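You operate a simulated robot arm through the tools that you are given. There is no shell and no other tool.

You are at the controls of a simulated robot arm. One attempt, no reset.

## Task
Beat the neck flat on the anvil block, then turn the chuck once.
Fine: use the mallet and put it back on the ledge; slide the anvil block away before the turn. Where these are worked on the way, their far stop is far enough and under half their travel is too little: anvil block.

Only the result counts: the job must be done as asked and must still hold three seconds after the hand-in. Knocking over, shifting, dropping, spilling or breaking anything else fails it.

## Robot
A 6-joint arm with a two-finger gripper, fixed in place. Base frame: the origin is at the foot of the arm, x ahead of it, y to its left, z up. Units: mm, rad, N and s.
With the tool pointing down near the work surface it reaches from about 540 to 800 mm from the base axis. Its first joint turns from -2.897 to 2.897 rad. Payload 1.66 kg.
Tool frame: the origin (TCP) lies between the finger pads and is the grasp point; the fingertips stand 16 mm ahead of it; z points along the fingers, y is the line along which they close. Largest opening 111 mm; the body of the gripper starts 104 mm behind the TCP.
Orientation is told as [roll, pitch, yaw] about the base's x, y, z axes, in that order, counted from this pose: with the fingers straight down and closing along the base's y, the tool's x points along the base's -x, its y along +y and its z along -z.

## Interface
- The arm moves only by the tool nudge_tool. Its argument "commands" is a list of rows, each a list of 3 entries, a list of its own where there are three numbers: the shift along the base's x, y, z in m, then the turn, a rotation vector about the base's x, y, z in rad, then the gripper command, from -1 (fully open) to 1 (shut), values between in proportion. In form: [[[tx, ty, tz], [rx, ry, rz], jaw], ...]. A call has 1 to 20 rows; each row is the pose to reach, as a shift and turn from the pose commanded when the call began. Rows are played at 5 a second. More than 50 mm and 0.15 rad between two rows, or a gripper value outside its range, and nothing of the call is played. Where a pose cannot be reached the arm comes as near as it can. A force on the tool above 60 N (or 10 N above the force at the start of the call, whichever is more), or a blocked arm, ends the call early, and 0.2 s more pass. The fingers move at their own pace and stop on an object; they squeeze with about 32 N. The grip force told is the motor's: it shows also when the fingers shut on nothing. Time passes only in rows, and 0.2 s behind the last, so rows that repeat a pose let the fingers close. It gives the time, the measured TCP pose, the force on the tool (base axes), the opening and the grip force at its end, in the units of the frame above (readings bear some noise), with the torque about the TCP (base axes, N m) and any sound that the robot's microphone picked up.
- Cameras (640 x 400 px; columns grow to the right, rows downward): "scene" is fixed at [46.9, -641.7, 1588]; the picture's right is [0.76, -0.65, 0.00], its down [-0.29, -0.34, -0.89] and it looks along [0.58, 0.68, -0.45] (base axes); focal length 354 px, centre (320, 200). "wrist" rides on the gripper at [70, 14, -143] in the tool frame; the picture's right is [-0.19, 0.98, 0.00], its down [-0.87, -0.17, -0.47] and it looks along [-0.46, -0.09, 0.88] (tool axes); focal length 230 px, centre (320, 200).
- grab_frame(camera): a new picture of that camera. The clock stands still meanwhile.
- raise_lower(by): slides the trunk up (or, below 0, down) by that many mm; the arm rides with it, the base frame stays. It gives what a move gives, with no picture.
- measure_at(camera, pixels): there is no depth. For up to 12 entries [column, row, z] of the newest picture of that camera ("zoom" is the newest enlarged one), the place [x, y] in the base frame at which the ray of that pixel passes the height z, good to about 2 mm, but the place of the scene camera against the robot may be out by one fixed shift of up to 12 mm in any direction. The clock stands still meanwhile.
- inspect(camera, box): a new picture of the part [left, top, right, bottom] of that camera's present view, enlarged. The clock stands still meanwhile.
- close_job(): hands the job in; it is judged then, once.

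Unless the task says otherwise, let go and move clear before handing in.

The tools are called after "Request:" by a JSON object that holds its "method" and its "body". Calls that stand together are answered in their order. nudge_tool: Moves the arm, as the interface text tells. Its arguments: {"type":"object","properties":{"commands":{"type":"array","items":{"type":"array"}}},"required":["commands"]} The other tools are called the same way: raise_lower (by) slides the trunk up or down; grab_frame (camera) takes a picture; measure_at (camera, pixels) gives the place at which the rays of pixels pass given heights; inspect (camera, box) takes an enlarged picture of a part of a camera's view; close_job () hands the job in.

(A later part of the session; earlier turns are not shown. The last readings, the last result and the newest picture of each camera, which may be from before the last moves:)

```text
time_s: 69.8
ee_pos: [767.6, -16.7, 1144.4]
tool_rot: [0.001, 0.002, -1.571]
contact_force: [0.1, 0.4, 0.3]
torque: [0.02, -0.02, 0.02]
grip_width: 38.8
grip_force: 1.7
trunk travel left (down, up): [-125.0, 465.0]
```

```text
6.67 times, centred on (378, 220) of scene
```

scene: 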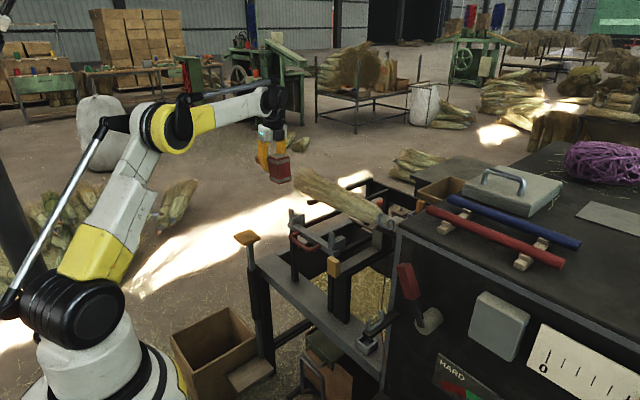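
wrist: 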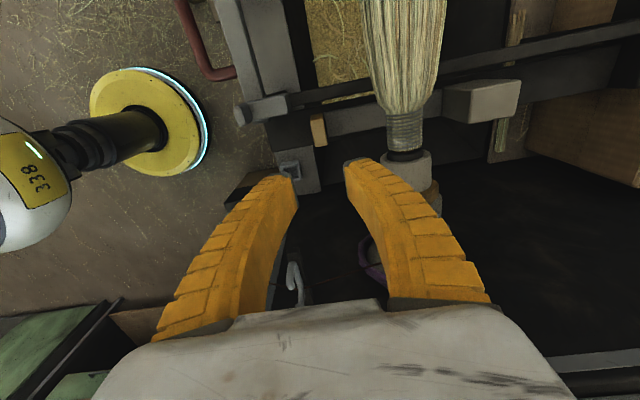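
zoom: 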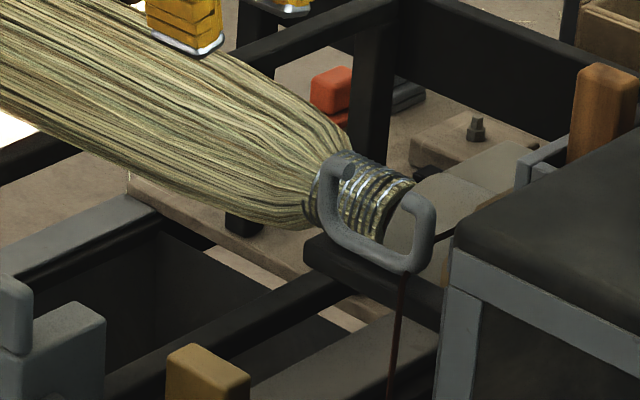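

The anvil block is away on its far stop and the neck is clean. The treadle's hand plate looks like the winder's drive, so I'll move over it with closed fingers to measure it before pressing.

Request:
{"method": "nudge_tool", "body": {"commands": [[[-0.03, 0.03, 0], [0, 0, 0], 0.5], [[-0.06, 0.065, 0], [0, 0, 0], 1], [[-0.09, 0.1, 0], [0, 0, 0], 1], [[-0.12, 0.135, 0], [0, 0, 0], 1], [[-0.145, 0.175, 0], [0, 0, 0], 1], [[-0.165, 0.215, 0], [0, 0, 0], 1], [[-0.18, 0.26, 0], [0, 0, 0], 1], [[-0.185, 0.305, -0.01], [0, 0, 0], 1], [[-0.19, 0.35, -0.03], [0, 0, 0], 1], [[-0.19, 0.39, -0.06], [0, 0, 0], 1], [[-0.19, 0.417, -0.1], [0, 0, 0], 1], [[-0.19, 0.417, -0.1], [0, 0, 0], 1]]}}

Request:
{"method": "grab_frame", "body": {"camera": "wrist"}}

Request:
{"method": "inspect", "body": {"camera": "wrist", "box": [240, 80, 400, 180]}}

Request:
{"method": "inspect", "body": {"camera": "scene", "box": [200, 200, 296, 260]}}

```text
time_s: 72.4
ee_pos: [576.7, 398.2, 1042.9]
tool_rot: [0.001, -0.001, -1.57]
contact_force: [0.9, -0.1, 0.1]
torque: [-0.03, 0.01, 0.0]
grip_width: 0.1
grip_force: 28.2
trunk travel left (down, up): [-125.0, 465.0]
```

```text
taken
```

wrist: 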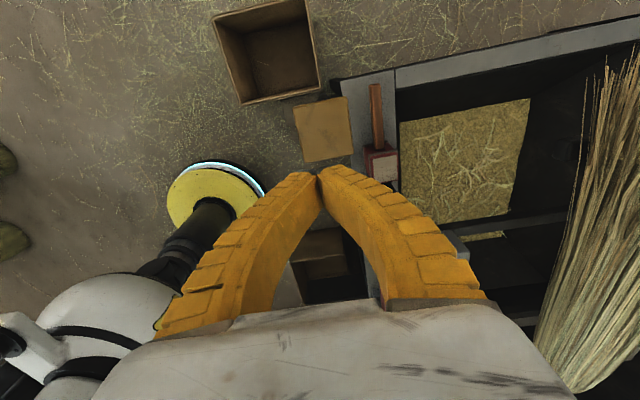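

```text
4.00 times, centred on (320, 130) of wrist
```

zoom: 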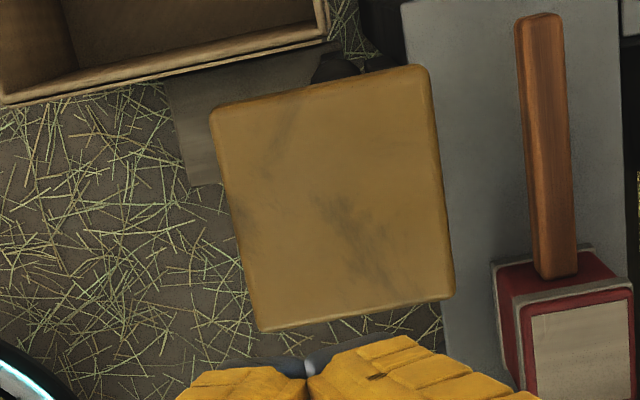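

```text
6.67 times, centred on (248, 230) of scene
```

zoom: 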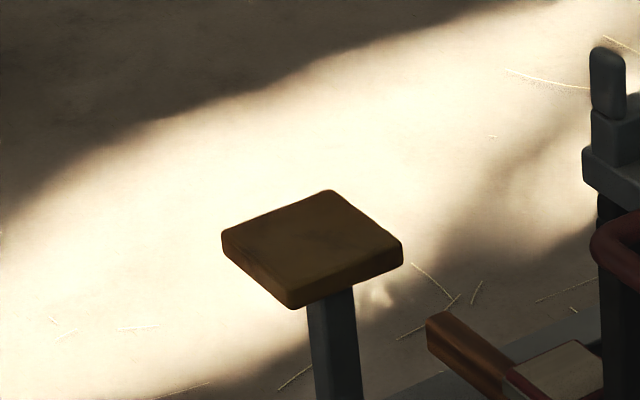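

The plate corners are at wrist (292,108), (347,97), (353,154), (305,162) and scene (233,235), (249,229). I'll measure both for height and centre.

Request:
{"method": "measure_at", "body": {"camera": "wrist", "pixels": [[292.5, 108, 870], [347, 97, 870], [353.2, 154.5, 870], [305.5, 162.5, 870], [292.5, 108, 820], [347, 97, 820], [353.2, 154.5, 820], [305.5, 162.5, 820]]}}

Request:
{"method": "measure_at", "body": {"camera": "scene", "pixels": [[233.3, 235.2, 870], [249.5, 228.8, 870], [260.3, 236.7, 870], [243.5, 244.2, 870], [233.3, 235.2, 820], [249.5, 228.8, 820], [260.3, 236.7, 820], [243.5, 244.2, 820]]}}

```text
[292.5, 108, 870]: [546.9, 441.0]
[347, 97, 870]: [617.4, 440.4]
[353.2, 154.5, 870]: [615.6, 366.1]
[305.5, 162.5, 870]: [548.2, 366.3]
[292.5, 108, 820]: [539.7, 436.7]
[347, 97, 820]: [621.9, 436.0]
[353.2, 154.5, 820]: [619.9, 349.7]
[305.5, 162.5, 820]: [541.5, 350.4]
```

```text
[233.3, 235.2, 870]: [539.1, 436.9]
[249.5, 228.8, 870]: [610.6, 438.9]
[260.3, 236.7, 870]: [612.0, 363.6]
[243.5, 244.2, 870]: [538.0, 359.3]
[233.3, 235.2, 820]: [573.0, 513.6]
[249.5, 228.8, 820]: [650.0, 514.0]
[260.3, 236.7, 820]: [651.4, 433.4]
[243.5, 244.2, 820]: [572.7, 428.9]
```

Both cameras agree at z≈868: the plate centre is about (581,403). I'll lower onto it with closed fingers and press it down steadily in one stroke.

Request:
{"method": "nudge_tool", "body": {"commands": [[[0.004, 0.004, -0.045], [0, 0, 0], 1], [[0.004, 0.004, -0.09], [0, 0, 0], 1], [[0.004, 0.004, -0.135], [0, 0, 0], 1], [[0.004, 0.004, -0.15], [0, 0, 0], 1], [[0.004, 0.004, -0.16], [0, 0, 0], 1], [[0.004, 0.004, -0.17], [0, 0, 0], 1], [[0.004, 0.004, -0.18], [0, 0, 0], 1], [[0.004, 0.004, -0.19], [0, 0, 0], 1], [[0.004, 0.004, -0.2], [0, 0, 0], 1], [[0.004, 0.004, -0.21], [0, 0, 0], 1], [[0.004, 0.004, -0.22], [0, 0, 0], 1], [[0.004, 0.004, -0.23], [0, 0, 0], 1], [[0.004, 0.004, -0.24], [0, 0, 0], 1], [[0.004, 0.004, -0.25], [0, 0, 0], 1]]}}

Request:
{"method": "grab_frame", "body": {"camera": "scene"}}

Request:
{"method": "inspect", "body": {"camera": "scene", "box": [200, 200, 296, 260]}}

Request:
{"method": "inspect", "body": {"camera": "scene", "box": [340, 180, 436, 240]}}

```text
time_s: 75.4
ee_pos: [577.2, 401.4, 794.1]
tool_rot: [0.002, 0.001, -1.571]
contact_force: [2.0, -1.4, 12.8]
torque: [0.0, 0.0, 0.0]
grip_width: 5.9
grip_force: 28.8
trunk travel left (down, up): [-125.0, 465.0]
heard: click
```

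```text
taken
```

scene: 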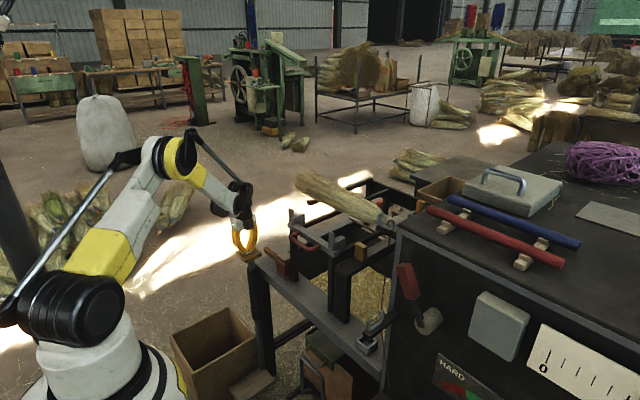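

```text
6.67 times, centred on (248, 230) of scene
```

zoom: 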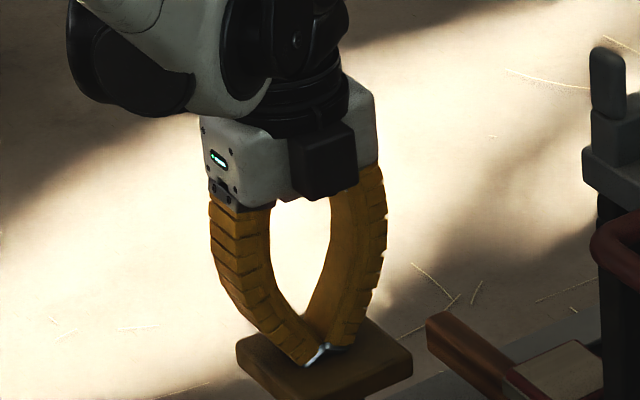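

```text
6.67 times, centred on (388, 210) of scene
```

zoom: 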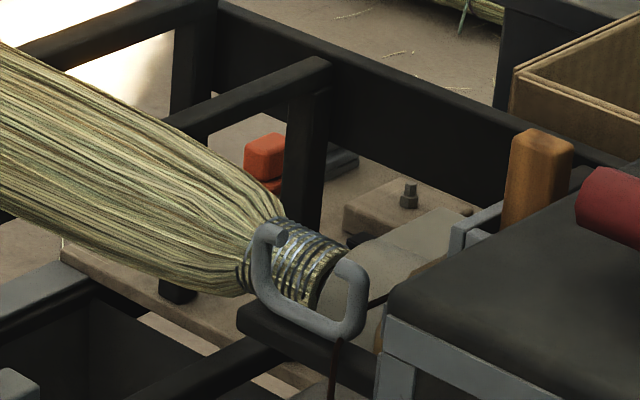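

A click was heard with the plate about 90 mm down and only 13 N of resistance. I'll check how much travel is left and whether the chuck changed.

Request:
{"method": "inspect", "body": {"camera": "scene", "box": [200, 235, 296, 295]}}

Request:
{"method": "inspect", "body": {"camera": "scene", "box": [216, 330, 296, 400]}}

Request:
{"method": "inspect", "body": {"camera": "scene", "box": [362, 200, 410, 230]}}

Request:
{"method": "inspect", "body": {"camera": "scene", "box": [480, 270, 640, 400]}}

```text
6.67 times, centred on (248, 265) of scene
```

zoom: 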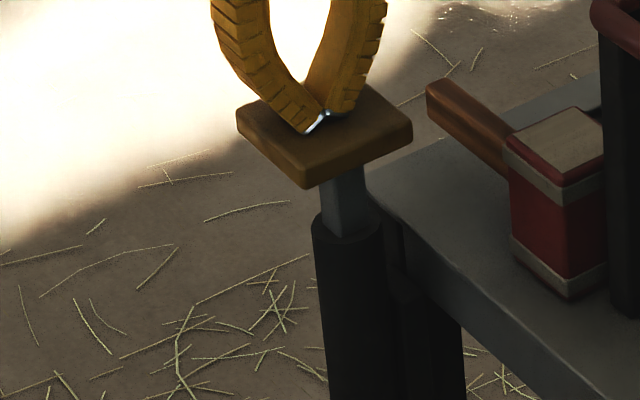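

```text
5.71 times, centred on (256, 365) of scene
```

zoom: 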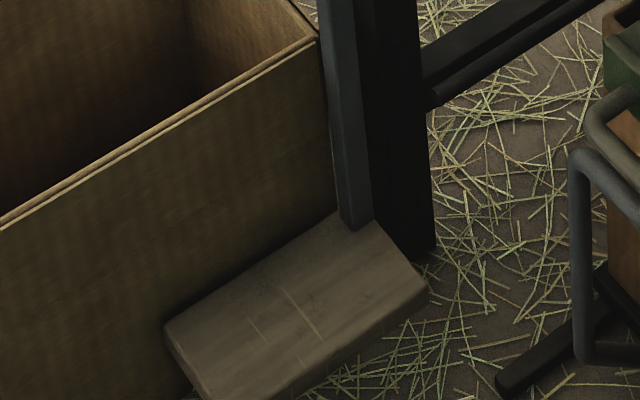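

```text
13.33 times, centred on (386, 215) of scene
```

zoom: 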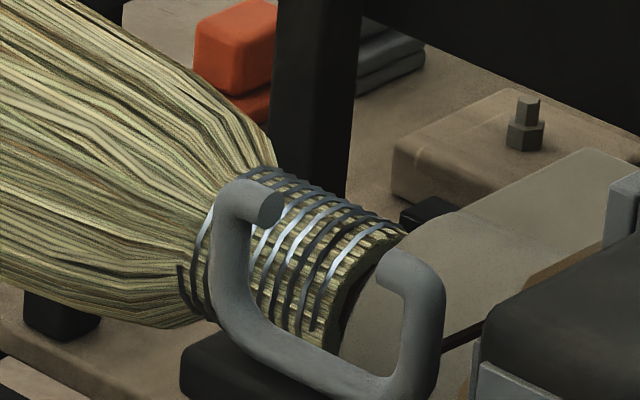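

```text
3.08 times, centred on (560, 335) of scene
```

zoom: 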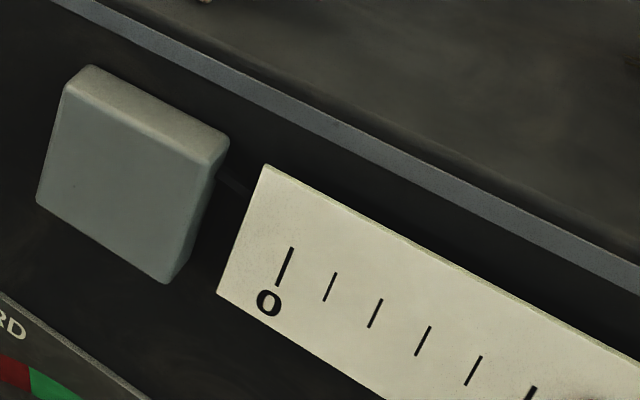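

The treadle board moved down with the plate, and nothing obvious has changed at the chuck yet. I'll hold for a second to see whether the chuck is still turning.

Request:
{"method": "nudge_tool", "body": {"commands": [[[0, 0, 0], [0, 0, 0], 1], [[0, 0, 0], [0, 0, 0], 1], [[0, 0, 0], [0, 0, 0], 1]]}}

Request:
{"method": "inspect", "body": {"camera": "scene", "box": [362, 190, 442, 240]}}

Request:
{"method": "grab_frame", "body": {"camera": "wrist"}}

```text
time_s: 76.2
ee_pos: [578.0, 401.5, 793.3]
tool_rot: [0.002, -0.001, -1.571]
contact_force: [1.4, -4.9, 11.3]
torque: [-0.06, 0.0, -0.01]
grip_width: 6.2
grip_force: 29.0
trunk travel left (down, up): [-125.0, 465.0]
```

```text
8.00 times, centred on (402, 215) of scene
```

zoom: 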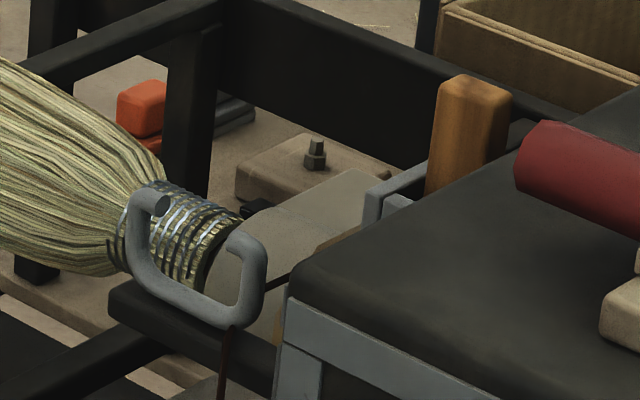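

```text
taken
```

wrist: 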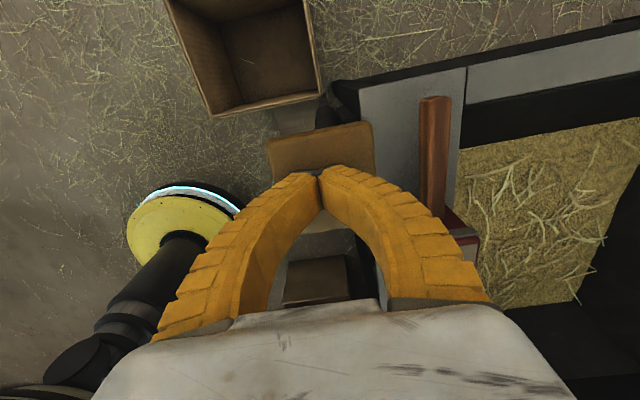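

The peg and bracket look unchanged, which would also be the case after one whole turn. I'll press just 3 mm further to see if the plate is already at its bottom stop.

Request:
{"method": "nudge_tool", "body": {"commands": [[[0, 0, -0.003], [0, 0, 0], 1], [[0, 0, -0.003], [0, 0, 0], 1]]}}

Request:
{"method": "inspect", "body": {"camera": "scene", "box": [362, 190, 442, 240]}}

```text
time_s: 76.8
ee_pos: [577.4, 401.3, 791.3]
tool_rot: [0.001, -0.001, -1.571]
contact_force: [1.4, -3.1, 12.5]
torque: [-0.01, -0.03, -0.04]
grip_width: 6.1
grip_force: 28.4
trunk travel left (down, up): [-125.0, 465.0]
```

```text
8.00 times, centred on (402, 215) of scene
```

zoom: 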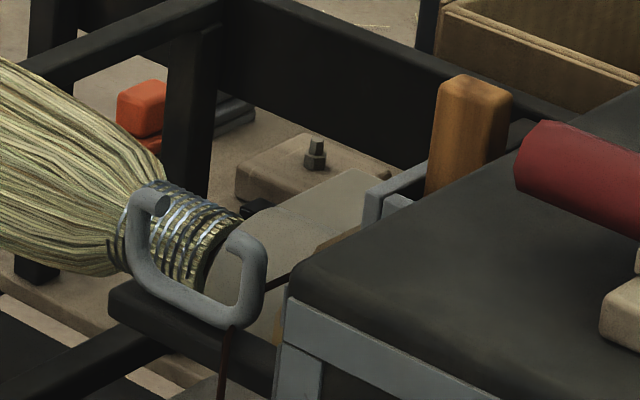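

The plate moved with no rise in force, so there's still travel left in this stroke. I'll continue the same stroke gently, listening for another click and watching for the stop.

Request:
{"method": "nudge_tool", "body": {"commands": [[[0, 0, -0.004], [0, 0, 0], 1], [[0, 0, -0.008], [0, 0, 0], 1]]}}

Request:
{"method": "inspect", "body": {"camera": "scene", "box": [200, 235, 296, 295]}}

```text
time_s: 77.4
ee_pos: [576.8, 402.1, 783.3]
tool_rot: [0.001, 0.001, -1.569]
contact_force: [0.3, -1.3, 19.0]
torque: [-0.04, -0.02, -0.02]
grip_width: 6.0
grip_force: 28.7
trunk travel left (down, up): [-125.0, 465.0]
```

```text
6.67 times, centred on (248, 265) of scene
```

zoom: 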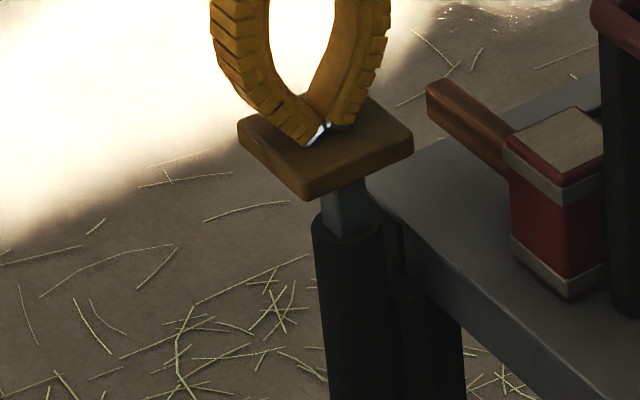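

Force rose to 19 N at about 100 mm of travel, suggesting the bottom stop. I'll press 4 mm more to confirm it.

Request:
{"method": "nudge_tool", "body": {"commands": [[[0, 0, -0.003], [0, 0, 0], 1], [[0, 0, -0.005], [0, 0, 0], 1]]}}

Request:
{"method": "inspect", "body": {"camera": "scene", "box": [362, 190, 442, 240]}}

```text
time_s: 78.0
ee_pos: [576.8, 402.3, 779.3]
tool_rot: [0.005, 0.0, -1.568]
contact_force: [2.1, 8.0, 33.6]
torque: [-0.04, 0.02, -0.01]
grip_width: 6.0
grip_force: 27.7
trunk travel left (down, up): [-125.0, 465.0]
```

```text
8.00 times, centred on (402, 215) of scene
```

zoom: 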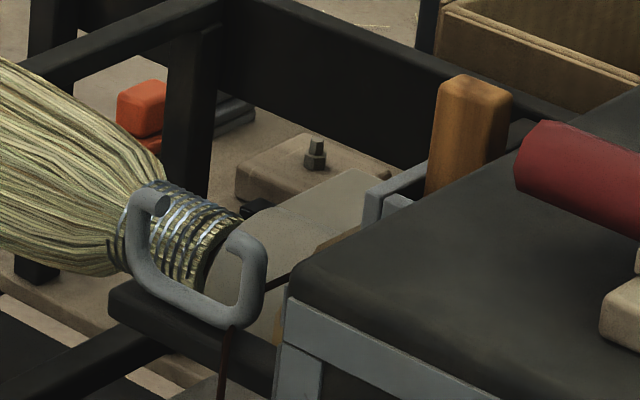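

The force jumped to 34 N, so the treadle is at its bottom stop. I'll let it rise back slowly and lift clear.

Request:
{"method": "nudge_tool", "body": {"commands": [[[0, 0, 0.01], [0, 0, 0], 1], [[0, 0, 0.025], [0, 0, 0], 1], [[0, 0, 0.04], [0, 0, 0], 1], [[0, 0, 0.055], [0, 0, 0], 1], [[0, 0, 0.07], [0, 0, 0], 1], [[0, 0, 0.085], [0, 0, 0], 1], [[0, 0, 0.1], [0, 0, 0], 1], [[0, 0, 0.12], [0, 0, 0], 1], [[0, 0, 0.16], [0, 0, 0], 1], [[0, 0, 0.2], [0, 0, 0], 1]]}}

Request:
{"method": "inspect", "body": {"camera": "scene", "box": [200, 220, 328, 300]}}

Request:
{"method": "inspect", "body": {"camera": "scene", "box": [362, 190, 442, 240]}}

Request:
{"method": "grab_frame", "body": {"camera": "wrist"}}

```text
time_s: 80.2
ee_pos: [578.0, 402.4, 980.5]
tool_rot: [0.002, 0.0, -1.571]
contact_force: [-0.4, 1.0, -0.5]
torque: [0.02, -0.02, 0.0]
grip_width: 0.0
grip_force: 28.7
trunk travel left (down, up): [-125.0, 465.0]
```

```text
5.00 times, centred on (264, 260) of scene
```

zoom: 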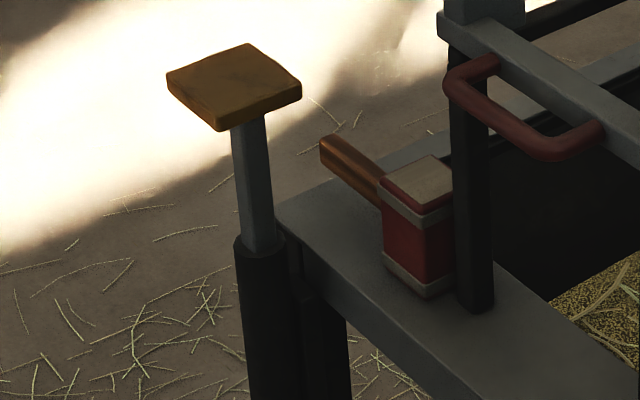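

```text
8.00 times, centred on (402, 215) of scene
```

zoom: 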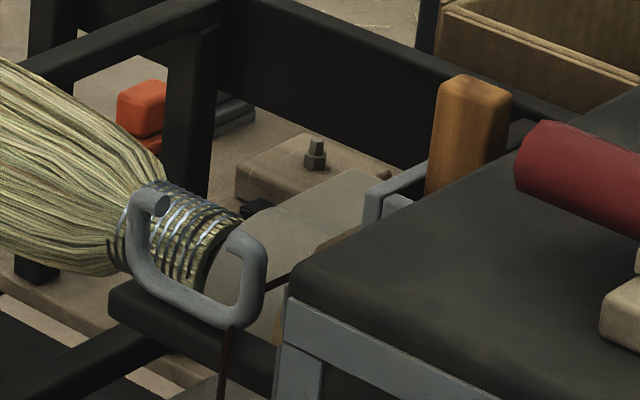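

```text
taken
```

wrist: 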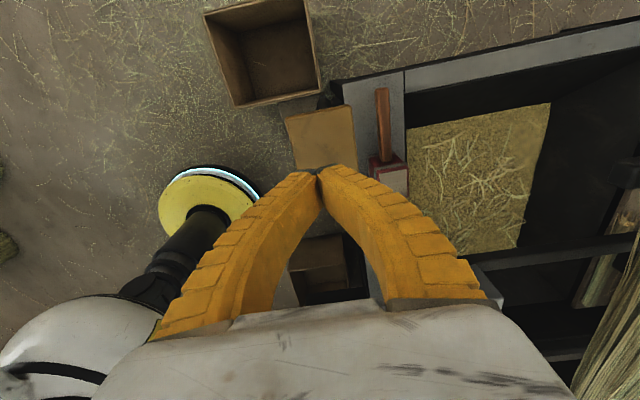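

The plate sprang back up, the mallet is undisturbed and no further sound was heard. To check the chuck actually turned, I'll return to the earlier viewing pose (644,−16,1101) and compare it with the view from before.

Request:
{"method": "nudge_tool", "body": {"commands": [[[0.0, 0.0, 0.04], [0, 0, 0], 1], [[0.0, 0.0, 0.08], [0, 0, 0], 1], [[0.005, -0.03, 0.12], [0, 0, 0], 1], [[0.012, -0.075, 0.12], [0, 0, 0], 1], [[0.019, -0.12, 0.12], [0, 0, 0], 0.35], [[0.026, -0.165, 0.12], [0, 0, 0], 0.35], [[0.033, -0.21, 0.12], [0, 0, 0], 0.35], [[0.04, -0.255, 0.12], [0, 0, 0], 0.35], [[0.048, -0.3, 0.12], [0, 0, 0], 0.35], [[0.056, -0.345, 0.12], [0, 0, 0], 0.35], [[0.064, -0.39, 0.12], [0, 0, 0], 0.35], [[0.066, -0.418, 0.12], [0, 0, 0], 0.35], [[0.066, -0.418, 0.12], [0, 0, 0], 0.35]]}}

Request:
{"method": "grab_frame", "body": {"camera": "wrist"}}

Request:
{"method": "inspect", "body": {"camera": "wrist", "box": [440, 40, 640, 165]}}

Request:
{"method": "inspect", "body": {"camera": "wrist", "box": [440, 165, 640, 290]}}

```text
refused: row 3 steps farther than a row can; nothing moved
```

```text
taken
```

wrist: 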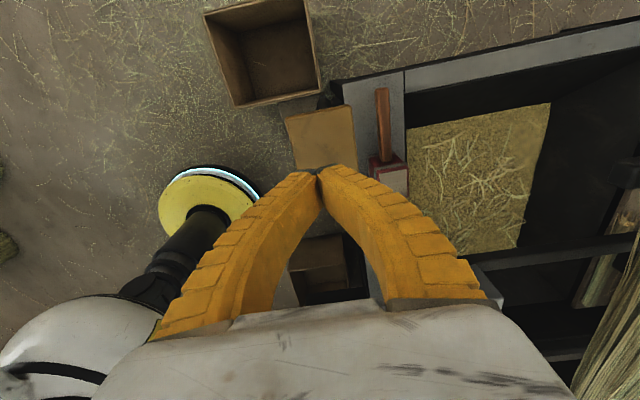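

```text
3.20 times, centred on (540, 102) of wrist
```

zoom: 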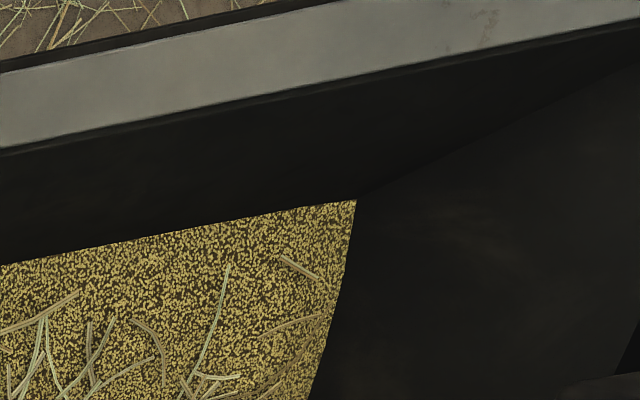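

```text
3.20 times, centred on (540, 228) of wrist
```

zoom: 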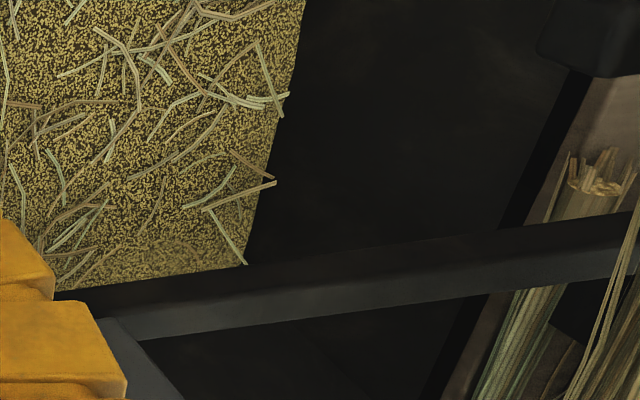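

One row step was just over 50 mm, so nothing moved. I'll resend it with smaller steps.

Request:
{"method": "nudge_tool", "body": {"commands": [[[0.0, 0.0, 0.04], [0, 0, 0], 1], [[0.0, 0.0, 0.08], [0, 0, 0], 1], [[0.0, 0.0, 0.12], [0, 0, 0], 1], [[0.007, -0.045, 0.12], [0, 0, 0], 1], [[0.014, -0.09, 0.12], [0, 0, 0], 0.35], [[0.021, -0.135, 0.12], [0, 0, 0], 0.35], [[0.028, -0.18, 0.12], [0, 0, 0], 0.35], [[0.035, -0.225, 0.12], [0, 0, 0], 0.35], [[0.042, -0.27, 0.12], [0, 0, 0], 0.35], [[0.05, -0.315, 0.12], [0, 0, 0], 0.35], [[0.058, -0.36, 0.12], [0, 0, 0], 0.35], [[0.066, -0.4, 0.12], [0, 0, 0], 0.35], [[0.066, -0.418, 0.12], [0, 0, 0], 0.35], [[0.066, -0.418, 0.12], [0, 0, 0], 0.35]]}}

Request:
{"method": "grab_frame", "body": {"camera": "wrist"}}

Request:
{"method": "inspect", "body": {"camera": "wrist", "box": [440, 40, 640, 165]}}

Request:
{"method": "inspect", "body": {"camera": "wrist", "box": [440, 165, 640, 290]}}

```text
time_s: 83.2
ee_pos: [644.2, -15.4, 1097.7]
tool_rot: [0.001, 0.001, -1.572]
contact_force: [0.7, -0.5, 0.0]
torque: [-0.01, 0.0, 0.03]
grip_width: 38.5
grip_force: 2.1
trunk travel left (down, up): [-125.0, 465.0]
```

```text
taken
```

wrist: 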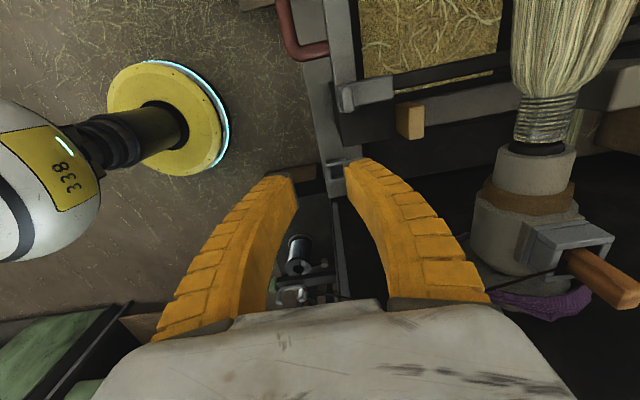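

```text
3.20 times, centred on (540, 102) of wrist
```

zoom: 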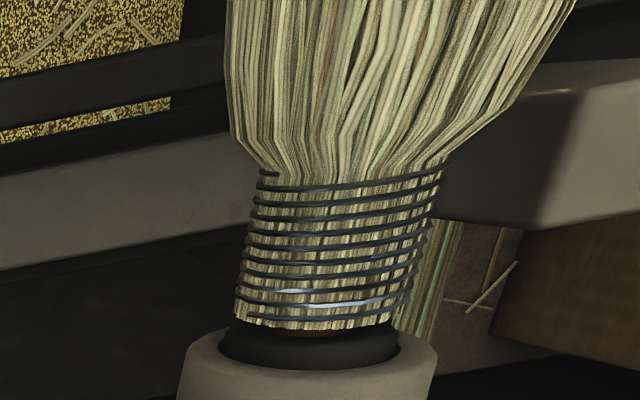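

```text
3.20 times, centred on (540, 228) of wrist
```

zoom: 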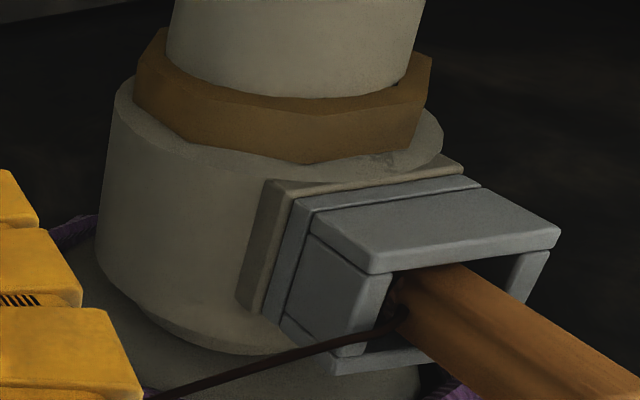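

The wraps and straw pattern look the same as before the press, which fits either a whole turn or none. I'll zoom the scene with the same boxes as earlier and check the pulley and collar for evidence of a turn.

Request:
{"method": "inspect", "body": {"camera": "scene", "box": [362, 200, 410, 230]}}

Request:
{"method": "inspect", "body": {"camera": "scene", "box": [350, 190, 414, 230]}}

Request:
{"method": "inspect", "body": {"camera": "wrist", "box": [480, 130, 640, 230]}}

Request:
{"method": "inspect", "body": {"camera": "wrist", "box": [480, 230, 640, 330]}}

```text
13.33 times, centred on (386, 215) of scene
```

zoom: 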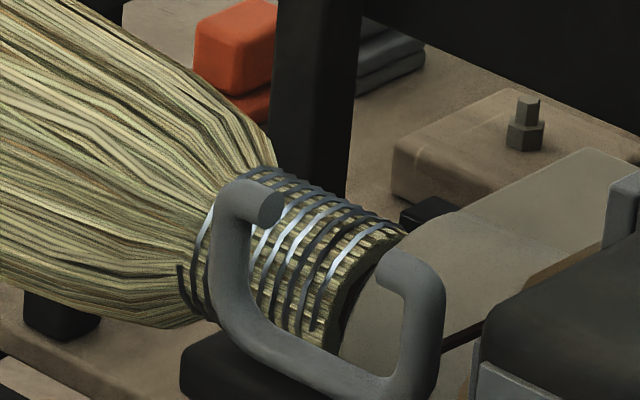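

```text
10.00 times, centred on (382, 210) of scene
```

zoom: 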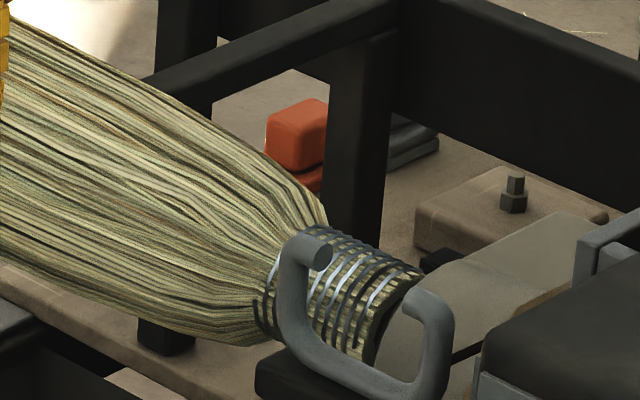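

```text
4.00 times, centred on (560, 180) of wrist
```

zoom: 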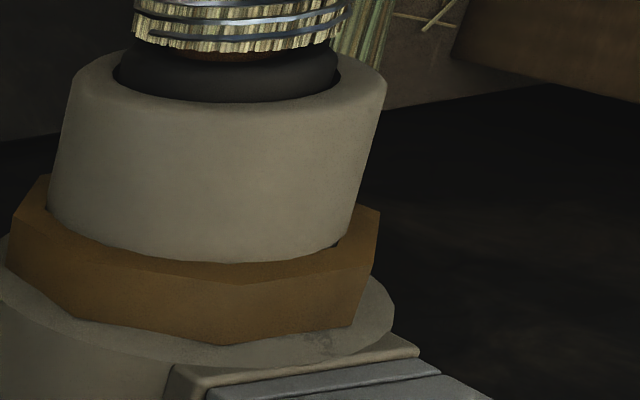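

```text
4.00 times, centred on (560, 280) of wrist
```

zoom: 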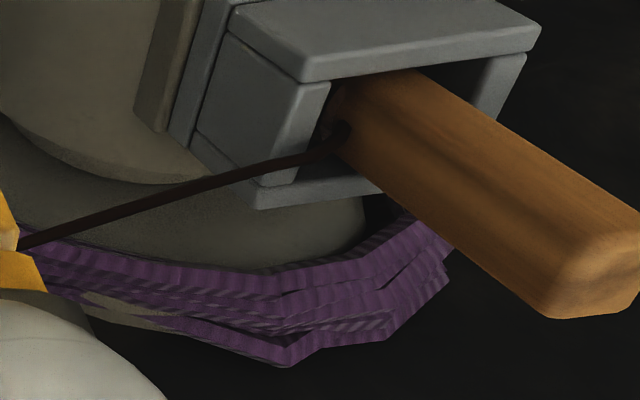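

The neck, collar and bracket give no clear sign either way. I'll return to the very first overhead pose (674,−44,1343, yaw 0), where I have a before image of the pulley's cord gap and wire, and compare.

Request:
{"method": "nudge_tool", "body": {"commands": [[[0.0, -0.002, 0.02], [0, 0, 0.131], 0], [[0.0, -0.004, 0.04], [0, 0, 0.262], -0.5], [[0.0, -0.006, 0.06], [0, 0, 0.393], -1], [[0.0, -0.008, 0.08], [0, 0, 0.524], -1], [[0.005, -0.01, 0.1], [0, 0, 0.655], -1], [[0.01, -0.012, 0.12], [0, 0, 0.785], -1], [[0.015, -0.014, 0.14], [0, 0, 0.916], -1], [[0.02, -0.016, 0.16], [0, 0, 1.047], -1], [[0.025, -0.02, 0.18], [0, 0, 1.178], -1], [[0.028, -0.024, 0.2], [0, 0, 1.309], -1], [[0.03, -0.028, 0.23], [0, 0, 1.44], -1], [[0.03, -0.028, 0.245], [0, 0, 1.5708], -1], [[0.03, -0.028, 0.245], [0, 0, 1.5708], -1]]}}

Request:
{"method": "grab_frame", "body": {"camera": "wrist"}}

Request:
{"method": "inspect", "body": {"camera": "wrist", "box": [240, 150, 400, 250]}}

```text
time_s: 86.0
ee_pos: [674.7, -43.7, 1342.2]
tool_rot: [0.001, -0.002, 0.003]
contact_force: [0.4, 0.1, -0.1]
torque: [0.01, 0.0, 0.01]
grip_width: 110.8
grip_force: 0.1
trunk travel left (down, up): [-125.0, 465.0]
```

```text
taken
```

wrist: 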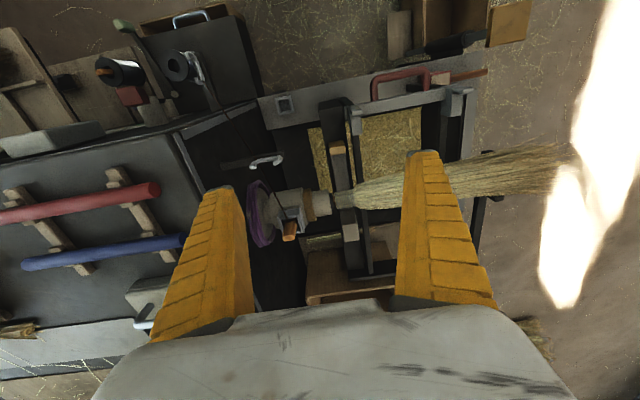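

```text
4.00 times, centred on (320, 200) of wrist
```

zoom: 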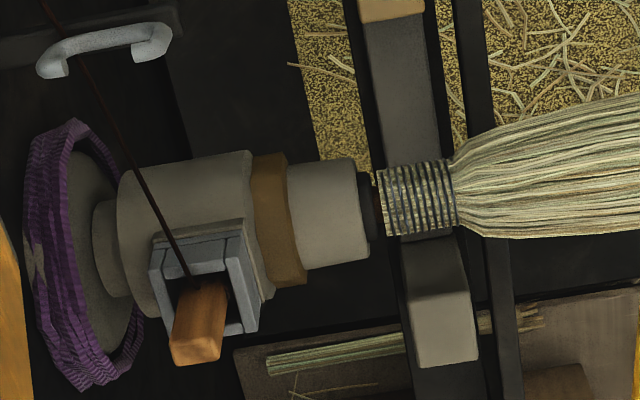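

The pulley gap, wire and peg look identical to the before image, as they would after exactly one full turn from the click. To be thorough, I'll look at the machine's front levers and gauge for anything that might show or drive the chuck's turn.

Request:
{"method": "nudge_tool", "body": {"commands": [[[-0.035, -0.025, -0.015], [0, 0, 0], -1], [[-0.07, -0.05, -0.03], [0, 0, 0], -1], [[-0.105, -0.075, -0.045], [0, 0, 0], -1], [[-0.14, -0.1, -0.06], [0, 0, 0], -1], [[-0.175, -0.125, -0.075], [0, 0, 0], -1], [[-0.2, -0.15, -0.09], [0, 0, 0], -1], [[-0.2, -0.15, -0.09], [0, 0, 0], -1]]}}

Request:
{"method": "grab_frame", "body": {"camera": "wrist"}}

Request:
{"method": "inspect", "body": {"camera": "wrist", "box": [200, 60, 440, 210]}}

Request:
{"method": "inspect", "body": {"camera": "wrist", "box": [60, 60, 260, 185]}}

```text
time_s: 87.6
ee_pos: [470.8, -196.2, 1254.7]
tool_rot: [0.002, 0.001, 0.0]
contact_force: [-0.8, -0.8, -0.7]
torque: [0.01, 0.0, -0.04]
grip_width: 111.1
grip_force: 0.2
trunk travel left (down, up): [-125.0, 465.0]
```

```text
taken
```

wrist: 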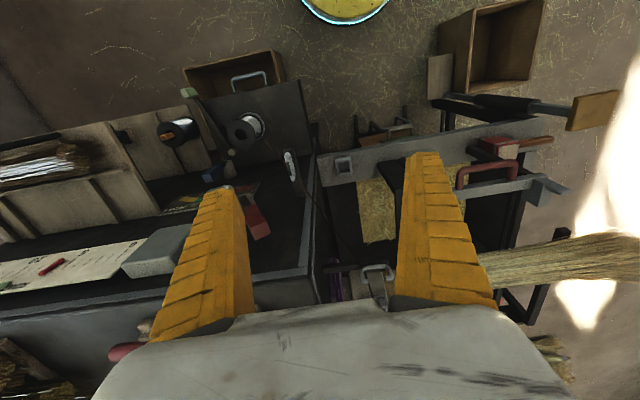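

```text
2.67 times, centred on (320, 135) of wrist
```

zoom: 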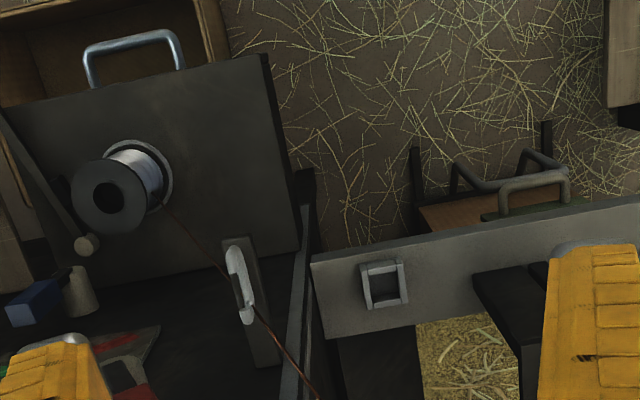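

```text
3.20 times, centred on (160, 122) of wrist
```

zoom: 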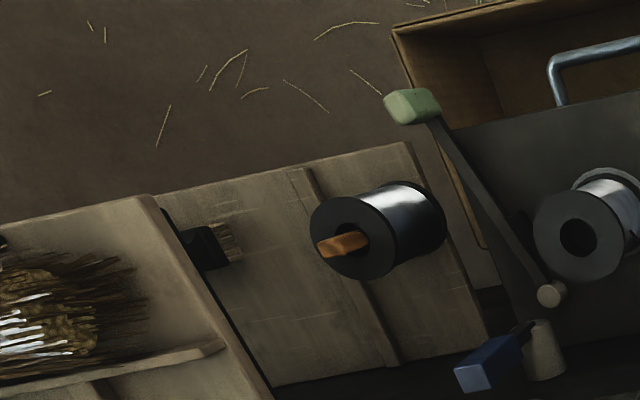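

There's a pale scale with a red pointer at wrist (50,266) on the machine front that I hadn't seen before. I'll zoom in on it and the gauge.

Request:
{"method": "inspect", "body": {"camera": "wrist", "box": [0, 210, 200, 335]}}

Request:
{"method": "inspect", "body": {"camera": "scene", "box": [520, 310, 640, 400]}}

Request:
{"method": "inspect", "body": {"camera": "wrist", "box": [150, 160, 310, 260]}}

```text
3.20 times, centred on (100, 272) of wrist
```

zoom: 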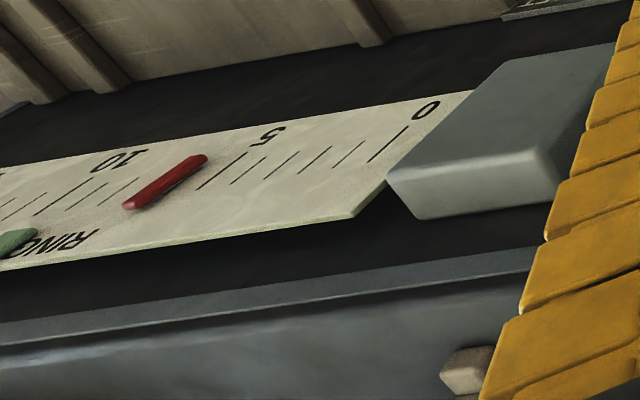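

```text
4.44 times, centred on (580, 355) of scene
```

zoom: 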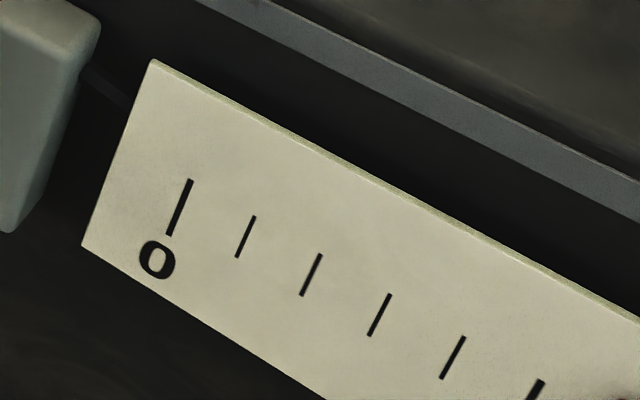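

```text
4.00 times, centred on (230, 210) of wrist
```

zoom: 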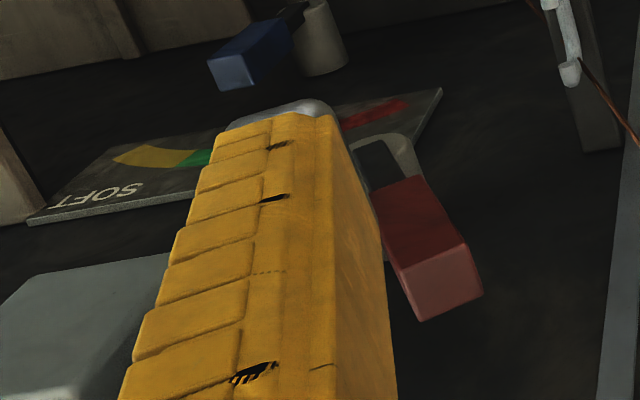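

The scale reads "RING…" upside down with a red pointer around 7, so it looks like a ring counter that steps with each chuck turn. I'll move sideways to read it square on.

Request:
{"method": "nudge_tool", "body": {"commands": [[[-0.01, -0.04, 0.01], [0, 0, 0], -1], [[-0.02, -0.08, 0.02], [0, 0, 0], -1], [[-0.03, -0.12, 0.03], [0, 0, 0], -1], [[-0.03, -0.16, 0.04], [0, 0, 0], -1], [[-0.03, -0.2, 0.05], [0, 0, 0], -1], [[-0.03, -0.24, 0.05], [0, 0, 0], -1], [[-0.03, -0.24, 0.05], [0, 0, 0], -1]]}}

Request:
{"method": "grab_frame", "body": {"camera": "wrist"}}

Request:
{"method": "inspect", "body": {"camera": "wrist", "box": [180, 150, 340, 250]}}

```text
time_s: 89.2
ee_pos: [444.4, -433.8, 1304.0]
tool_rot: [0.002, 0.001, 0.001]
contact_force: [-0.1, -0.8, -0.2]
torque: [0.05, 0.02, 0.01]
grip_width: 110.9
grip_force: 0.1
trunk travel left (down, up): [-125.0, 465.0]
```

```text
taken
```

wrist: 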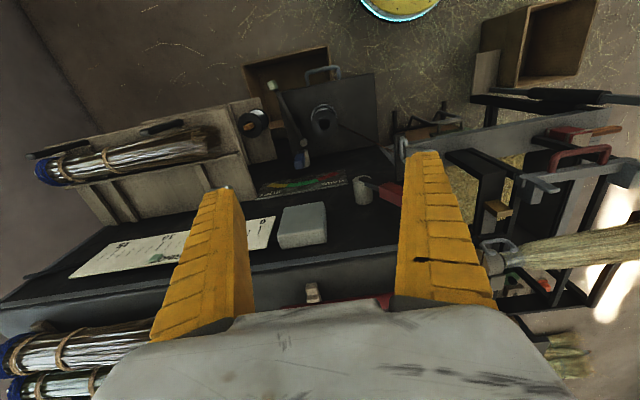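

```text
4.00 times, centred on (260, 200) of wrist
```

zoom: 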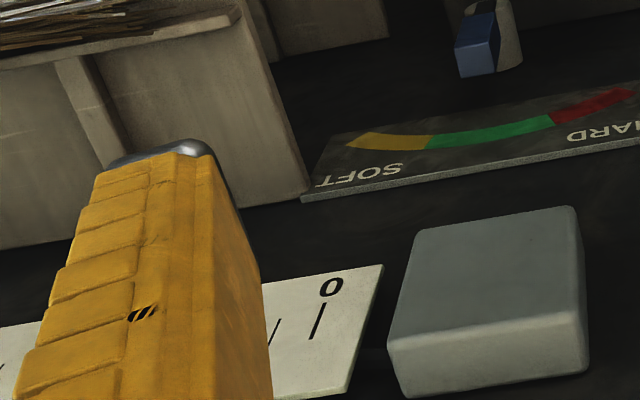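

The left finger hides the pointer. I'll shift back to y≈−320 so it shows left of the finger.

Request:
{"method": "nudge_tool", "body": {"commands": [[[0.0, 0.04, 0.0], [0, 0, 0], -1], [[0.0, 0.08, 0.0], [0, 0, 0], -1], [[0.0, 0.115, 0.0], [0, 0, 0], -1], [[0.0, 0.115, 0.0], [0, 0, 0], -1]]}}

Request:
{"method": "grab_frame", "body": {"camera": "wrist"}}

Request:
{"method": "inspect", "body": {"camera": "wrist", "box": [60, 200, 188, 280]}}

Request:
{"method": "inspect", "body": {"camera": "wrist", "box": [100, 215, 164, 255]}}

```text
time_s: 90.2
ee_pos: [444.6, -321.5, 1304.5]
tool_rot: [0.0, 0.001, 0.0]
contact_force: [-0.2, 0.4, -0.1]
torque: [-0.02, -0.01, -0.01]
grip_width: 111.1
grip_force: 0.1
trunk travel left (down, up): [-125.0, 465.0]
```

```text
taken
```

wrist: 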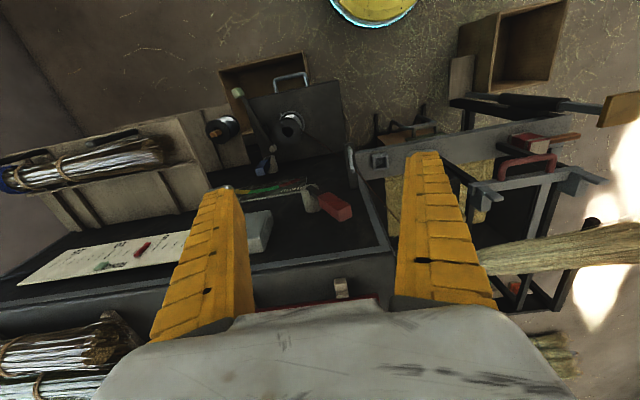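

```text
5.00 times, centred on (124, 240) of wrist
```

zoom: 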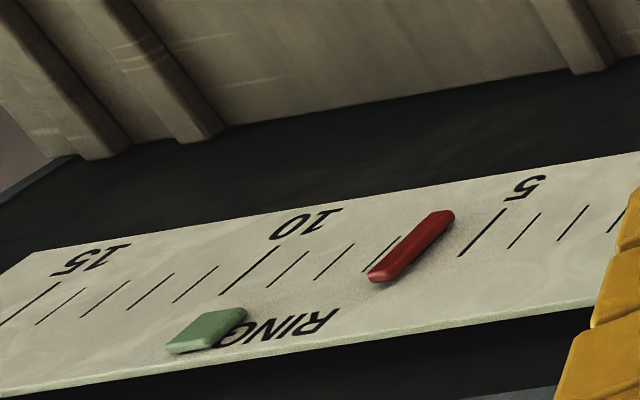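

```text
10.00 times, centred on (132, 235) of wrist
```

zoom: 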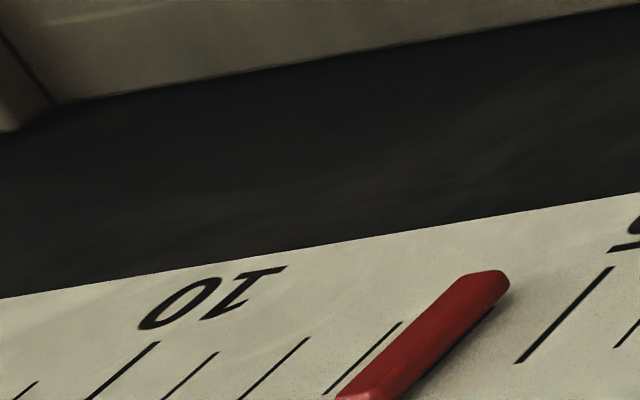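

The ring counter's red pointer now sits at about 6, with a green marker near 12–13. An early frame, at pose (501,39,1350), had this scale at its left edge, so I'll go back to that pose to compare.

Request:
{"method": "nudge_tool", "body": {"commands": [[[0.005, 0.042, 0.005], [0, 0, 0], -1], [[0.01, 0.084, 0.01], [0, 0, 0], -1], [[0.016, 0.126, 0.016], [0, 0, 0], -1], [[0.022, 0.168, 0.022], [0, 0, 0], -1], [[0.028, 0.21, 0.028], [0, 0, 0], -1], [[0.035, 0.252, 0.034], [0, 0, 0], -1], [[0.042, 0.294, 0.04], [0, 0, 0], -1], [[0.049, 0.334, 0.046], [0, 0, 0], -1], [[0.056, 0.361, 0.046], [0, 0, 0], -1], [[0.056, 0.361, 0.046], [0, 0, 0], -1]]}}

Request:
{"method": "grab_frame", "body": {"camera": "wrist"}}

Request:
{"method": "inspect", "body": {"camera": "wrist", "box": [0, 205, 80, 255]}}

```text
time_s: 92.4
ee_pos: [499.4, 38.6, 1349.8]
tool_rot: [-0.002, -0.002, -0.002]
contact_force: [0.7, 0.2, -0.3]
torque: [-0.01, 0.0, -0.02]
grip_width: 110.9
grip_force: 0.1
trunk travel left (down, up): [-125.0, 465.0]
```

```text
taken
```

wrist: 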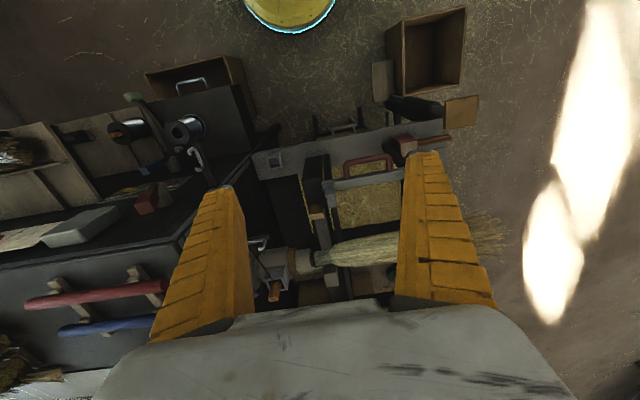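

```text
8.00 times, centred on (40, 230) of wrist
```

zoom: 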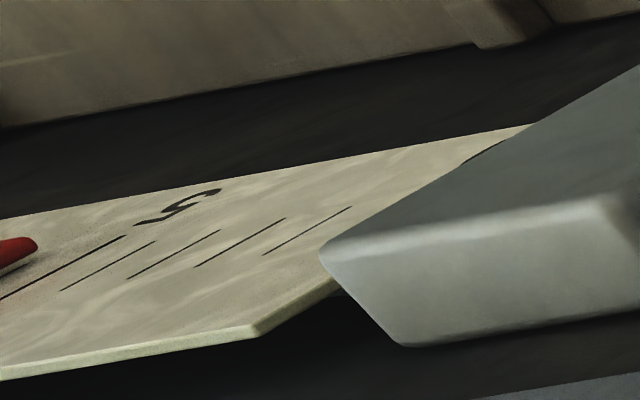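

The pointer is only just visible here, at (0–5,236), so the early frame can't settle it. I'll return to the near-horizontal view of the neck I used at t≈9.8 s and compare the number of wire rings, since a turn should add one.

Request:
{"method": "nudge_tool", "body": {"commands": [[[0.012, -0.008, -0.035], [0, -0.113, 0], -1], [[0.024, -0.015, -0.07], [0, -0.226, 0], -1], [[0.036, -0.023, -0.105], [0, -0.339, 0], -1], [[0.048, -0.031, -0.14], [0, -0.452, 0], -1], [[0.06, -0.039, -0.175], [0, -0.565, 0], -1], [[0.072, -0.047, -0.21], [0, -0.678, 0], -1], [[0.085, -0.055, -0.245], [0, -0.791, 0], -1], [[0.097, -0.062, -0.28], [0, -0.902, 0], -1], [[0.097, -0.062, -0.28], [0, -0.902, 0], -1]]}}

Request:
{"method": "inspect", "body": {"camera": "wrist", "box": [304, 165, 352, 195]}}

Request:
{"method": "inspect", "body": {"camera": "wrist", "box": [240, 100, 400, 200]}}

Request:
{"method": "inspect", "body": {"camera": "wrist", "box": [220, 160, 316, 220]}}

```text
time_s: 94.4
ee_pos: [600.9, -22.5, 1069.1]
tool_rot: [-0.001, -0.904, 0.0]
contact_force: [0.9, 0.0, -0.8]
torque: [0.01, 0.0, 0.02]
grip_width: 110.8
grip_force: 0.1
trunk travel left (down, up): [-125.0, 465.0]
```

```text
13.33 times, centred on (328, 180) of wrist
```

zoom: 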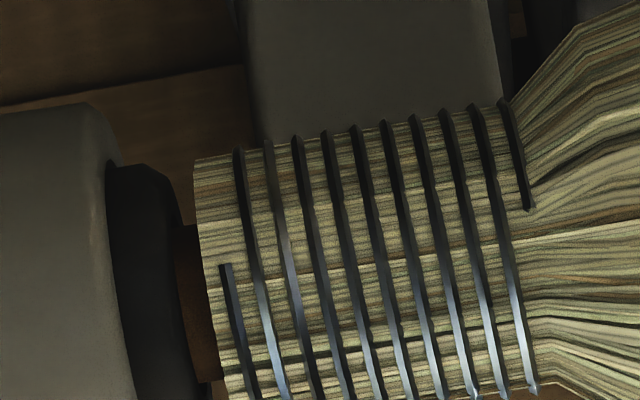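

```text
4.00 times, centred on (320, 150) of wrist
```

zoom: 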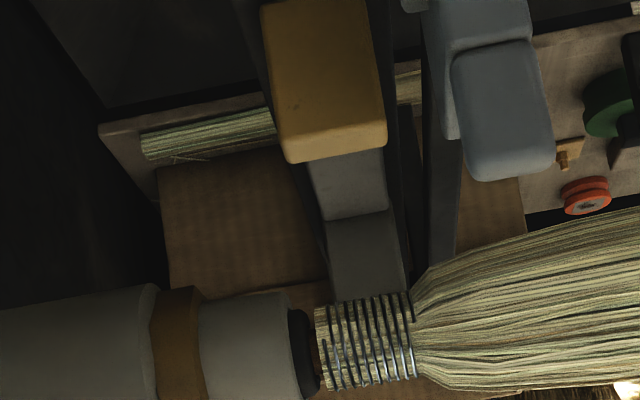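

```text
6.67 times, centred on (268, 190) of wrist
```

zoom: 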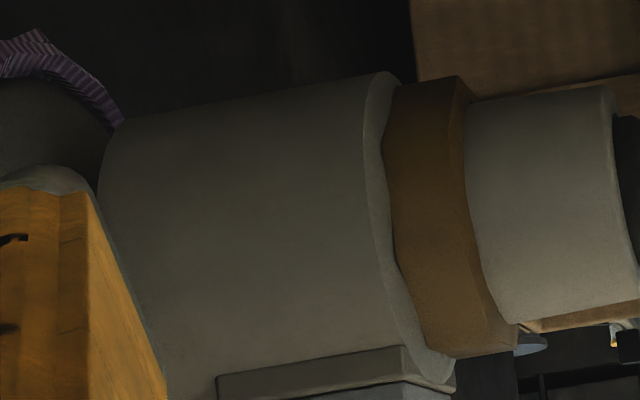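

The wire helix starts at zoom (225,265), the same place as in my t≈9.8 s view. The chuck is therefore back in its starting orientation, which fits one whole turn but doesn't prove it; the single click is the only direct sign. A second press could make two turns, so I'll leave it, move clear and take a last look.

Request:
{"method": "nudge_tool", "body": {"commands": [[[-0.012, 0.008, 0.035], [0, 0.113, 0], -1], [[-0.024, 0.015, 0.07], [0, 0.226, 0], -1], [[-0.036, 0.023, 0.105], [0, 0.339, 0], -1], [[-0.048, 0.031, 0.14], [0, 0.452, 0], -1], [[-0.06, 0.039, 0.175], [0, 0.565, 0], -1], [[-0.072, 0.047, 0.21], [0, 0.678, 0], -1], [[-0.085, 0.055, 0.245], [0, 0.791, 0], -1], [[-0.097, 0.062, 0.28], [0, 0.902, 0], -1], [[-0.097, 0.062, 0.28], [0, 0.902, 0], -1]]}}

Request:
{"method": "grab_frame", "body": {"camera": "scene"}}

Request:
{"method": "inspect", "body": {"camera": "scene", "box": [220, 170, 460, 320]}}

```text
time_s: 96.4
ee_pos: [501.2, 40.5, 1347.8]
tool_rot: [0.0, 0.001, 0.0]
contact_force: [0.6, 0.0, 0.4]
torque: [-0.01, 0.03, 0.0]
grip_width: 110.8
grip_force: 0.1
trunk travel left (down, up): [-125.0, 465.0]
```

```text
taken
```

scene: 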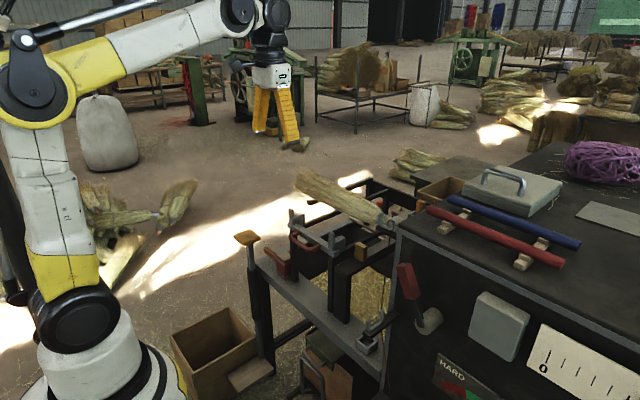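

```text
2.67 times, centred on (340, 245) of scene
```

zoom: 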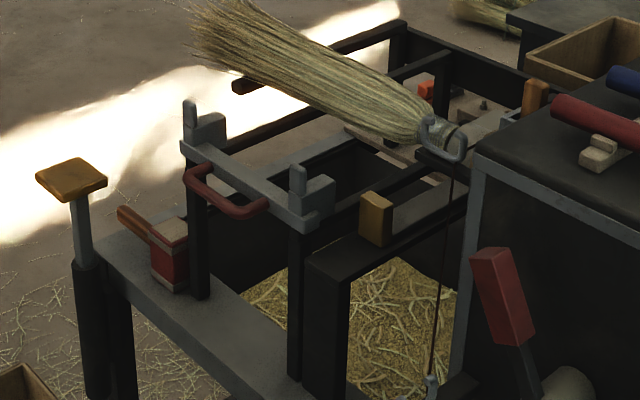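

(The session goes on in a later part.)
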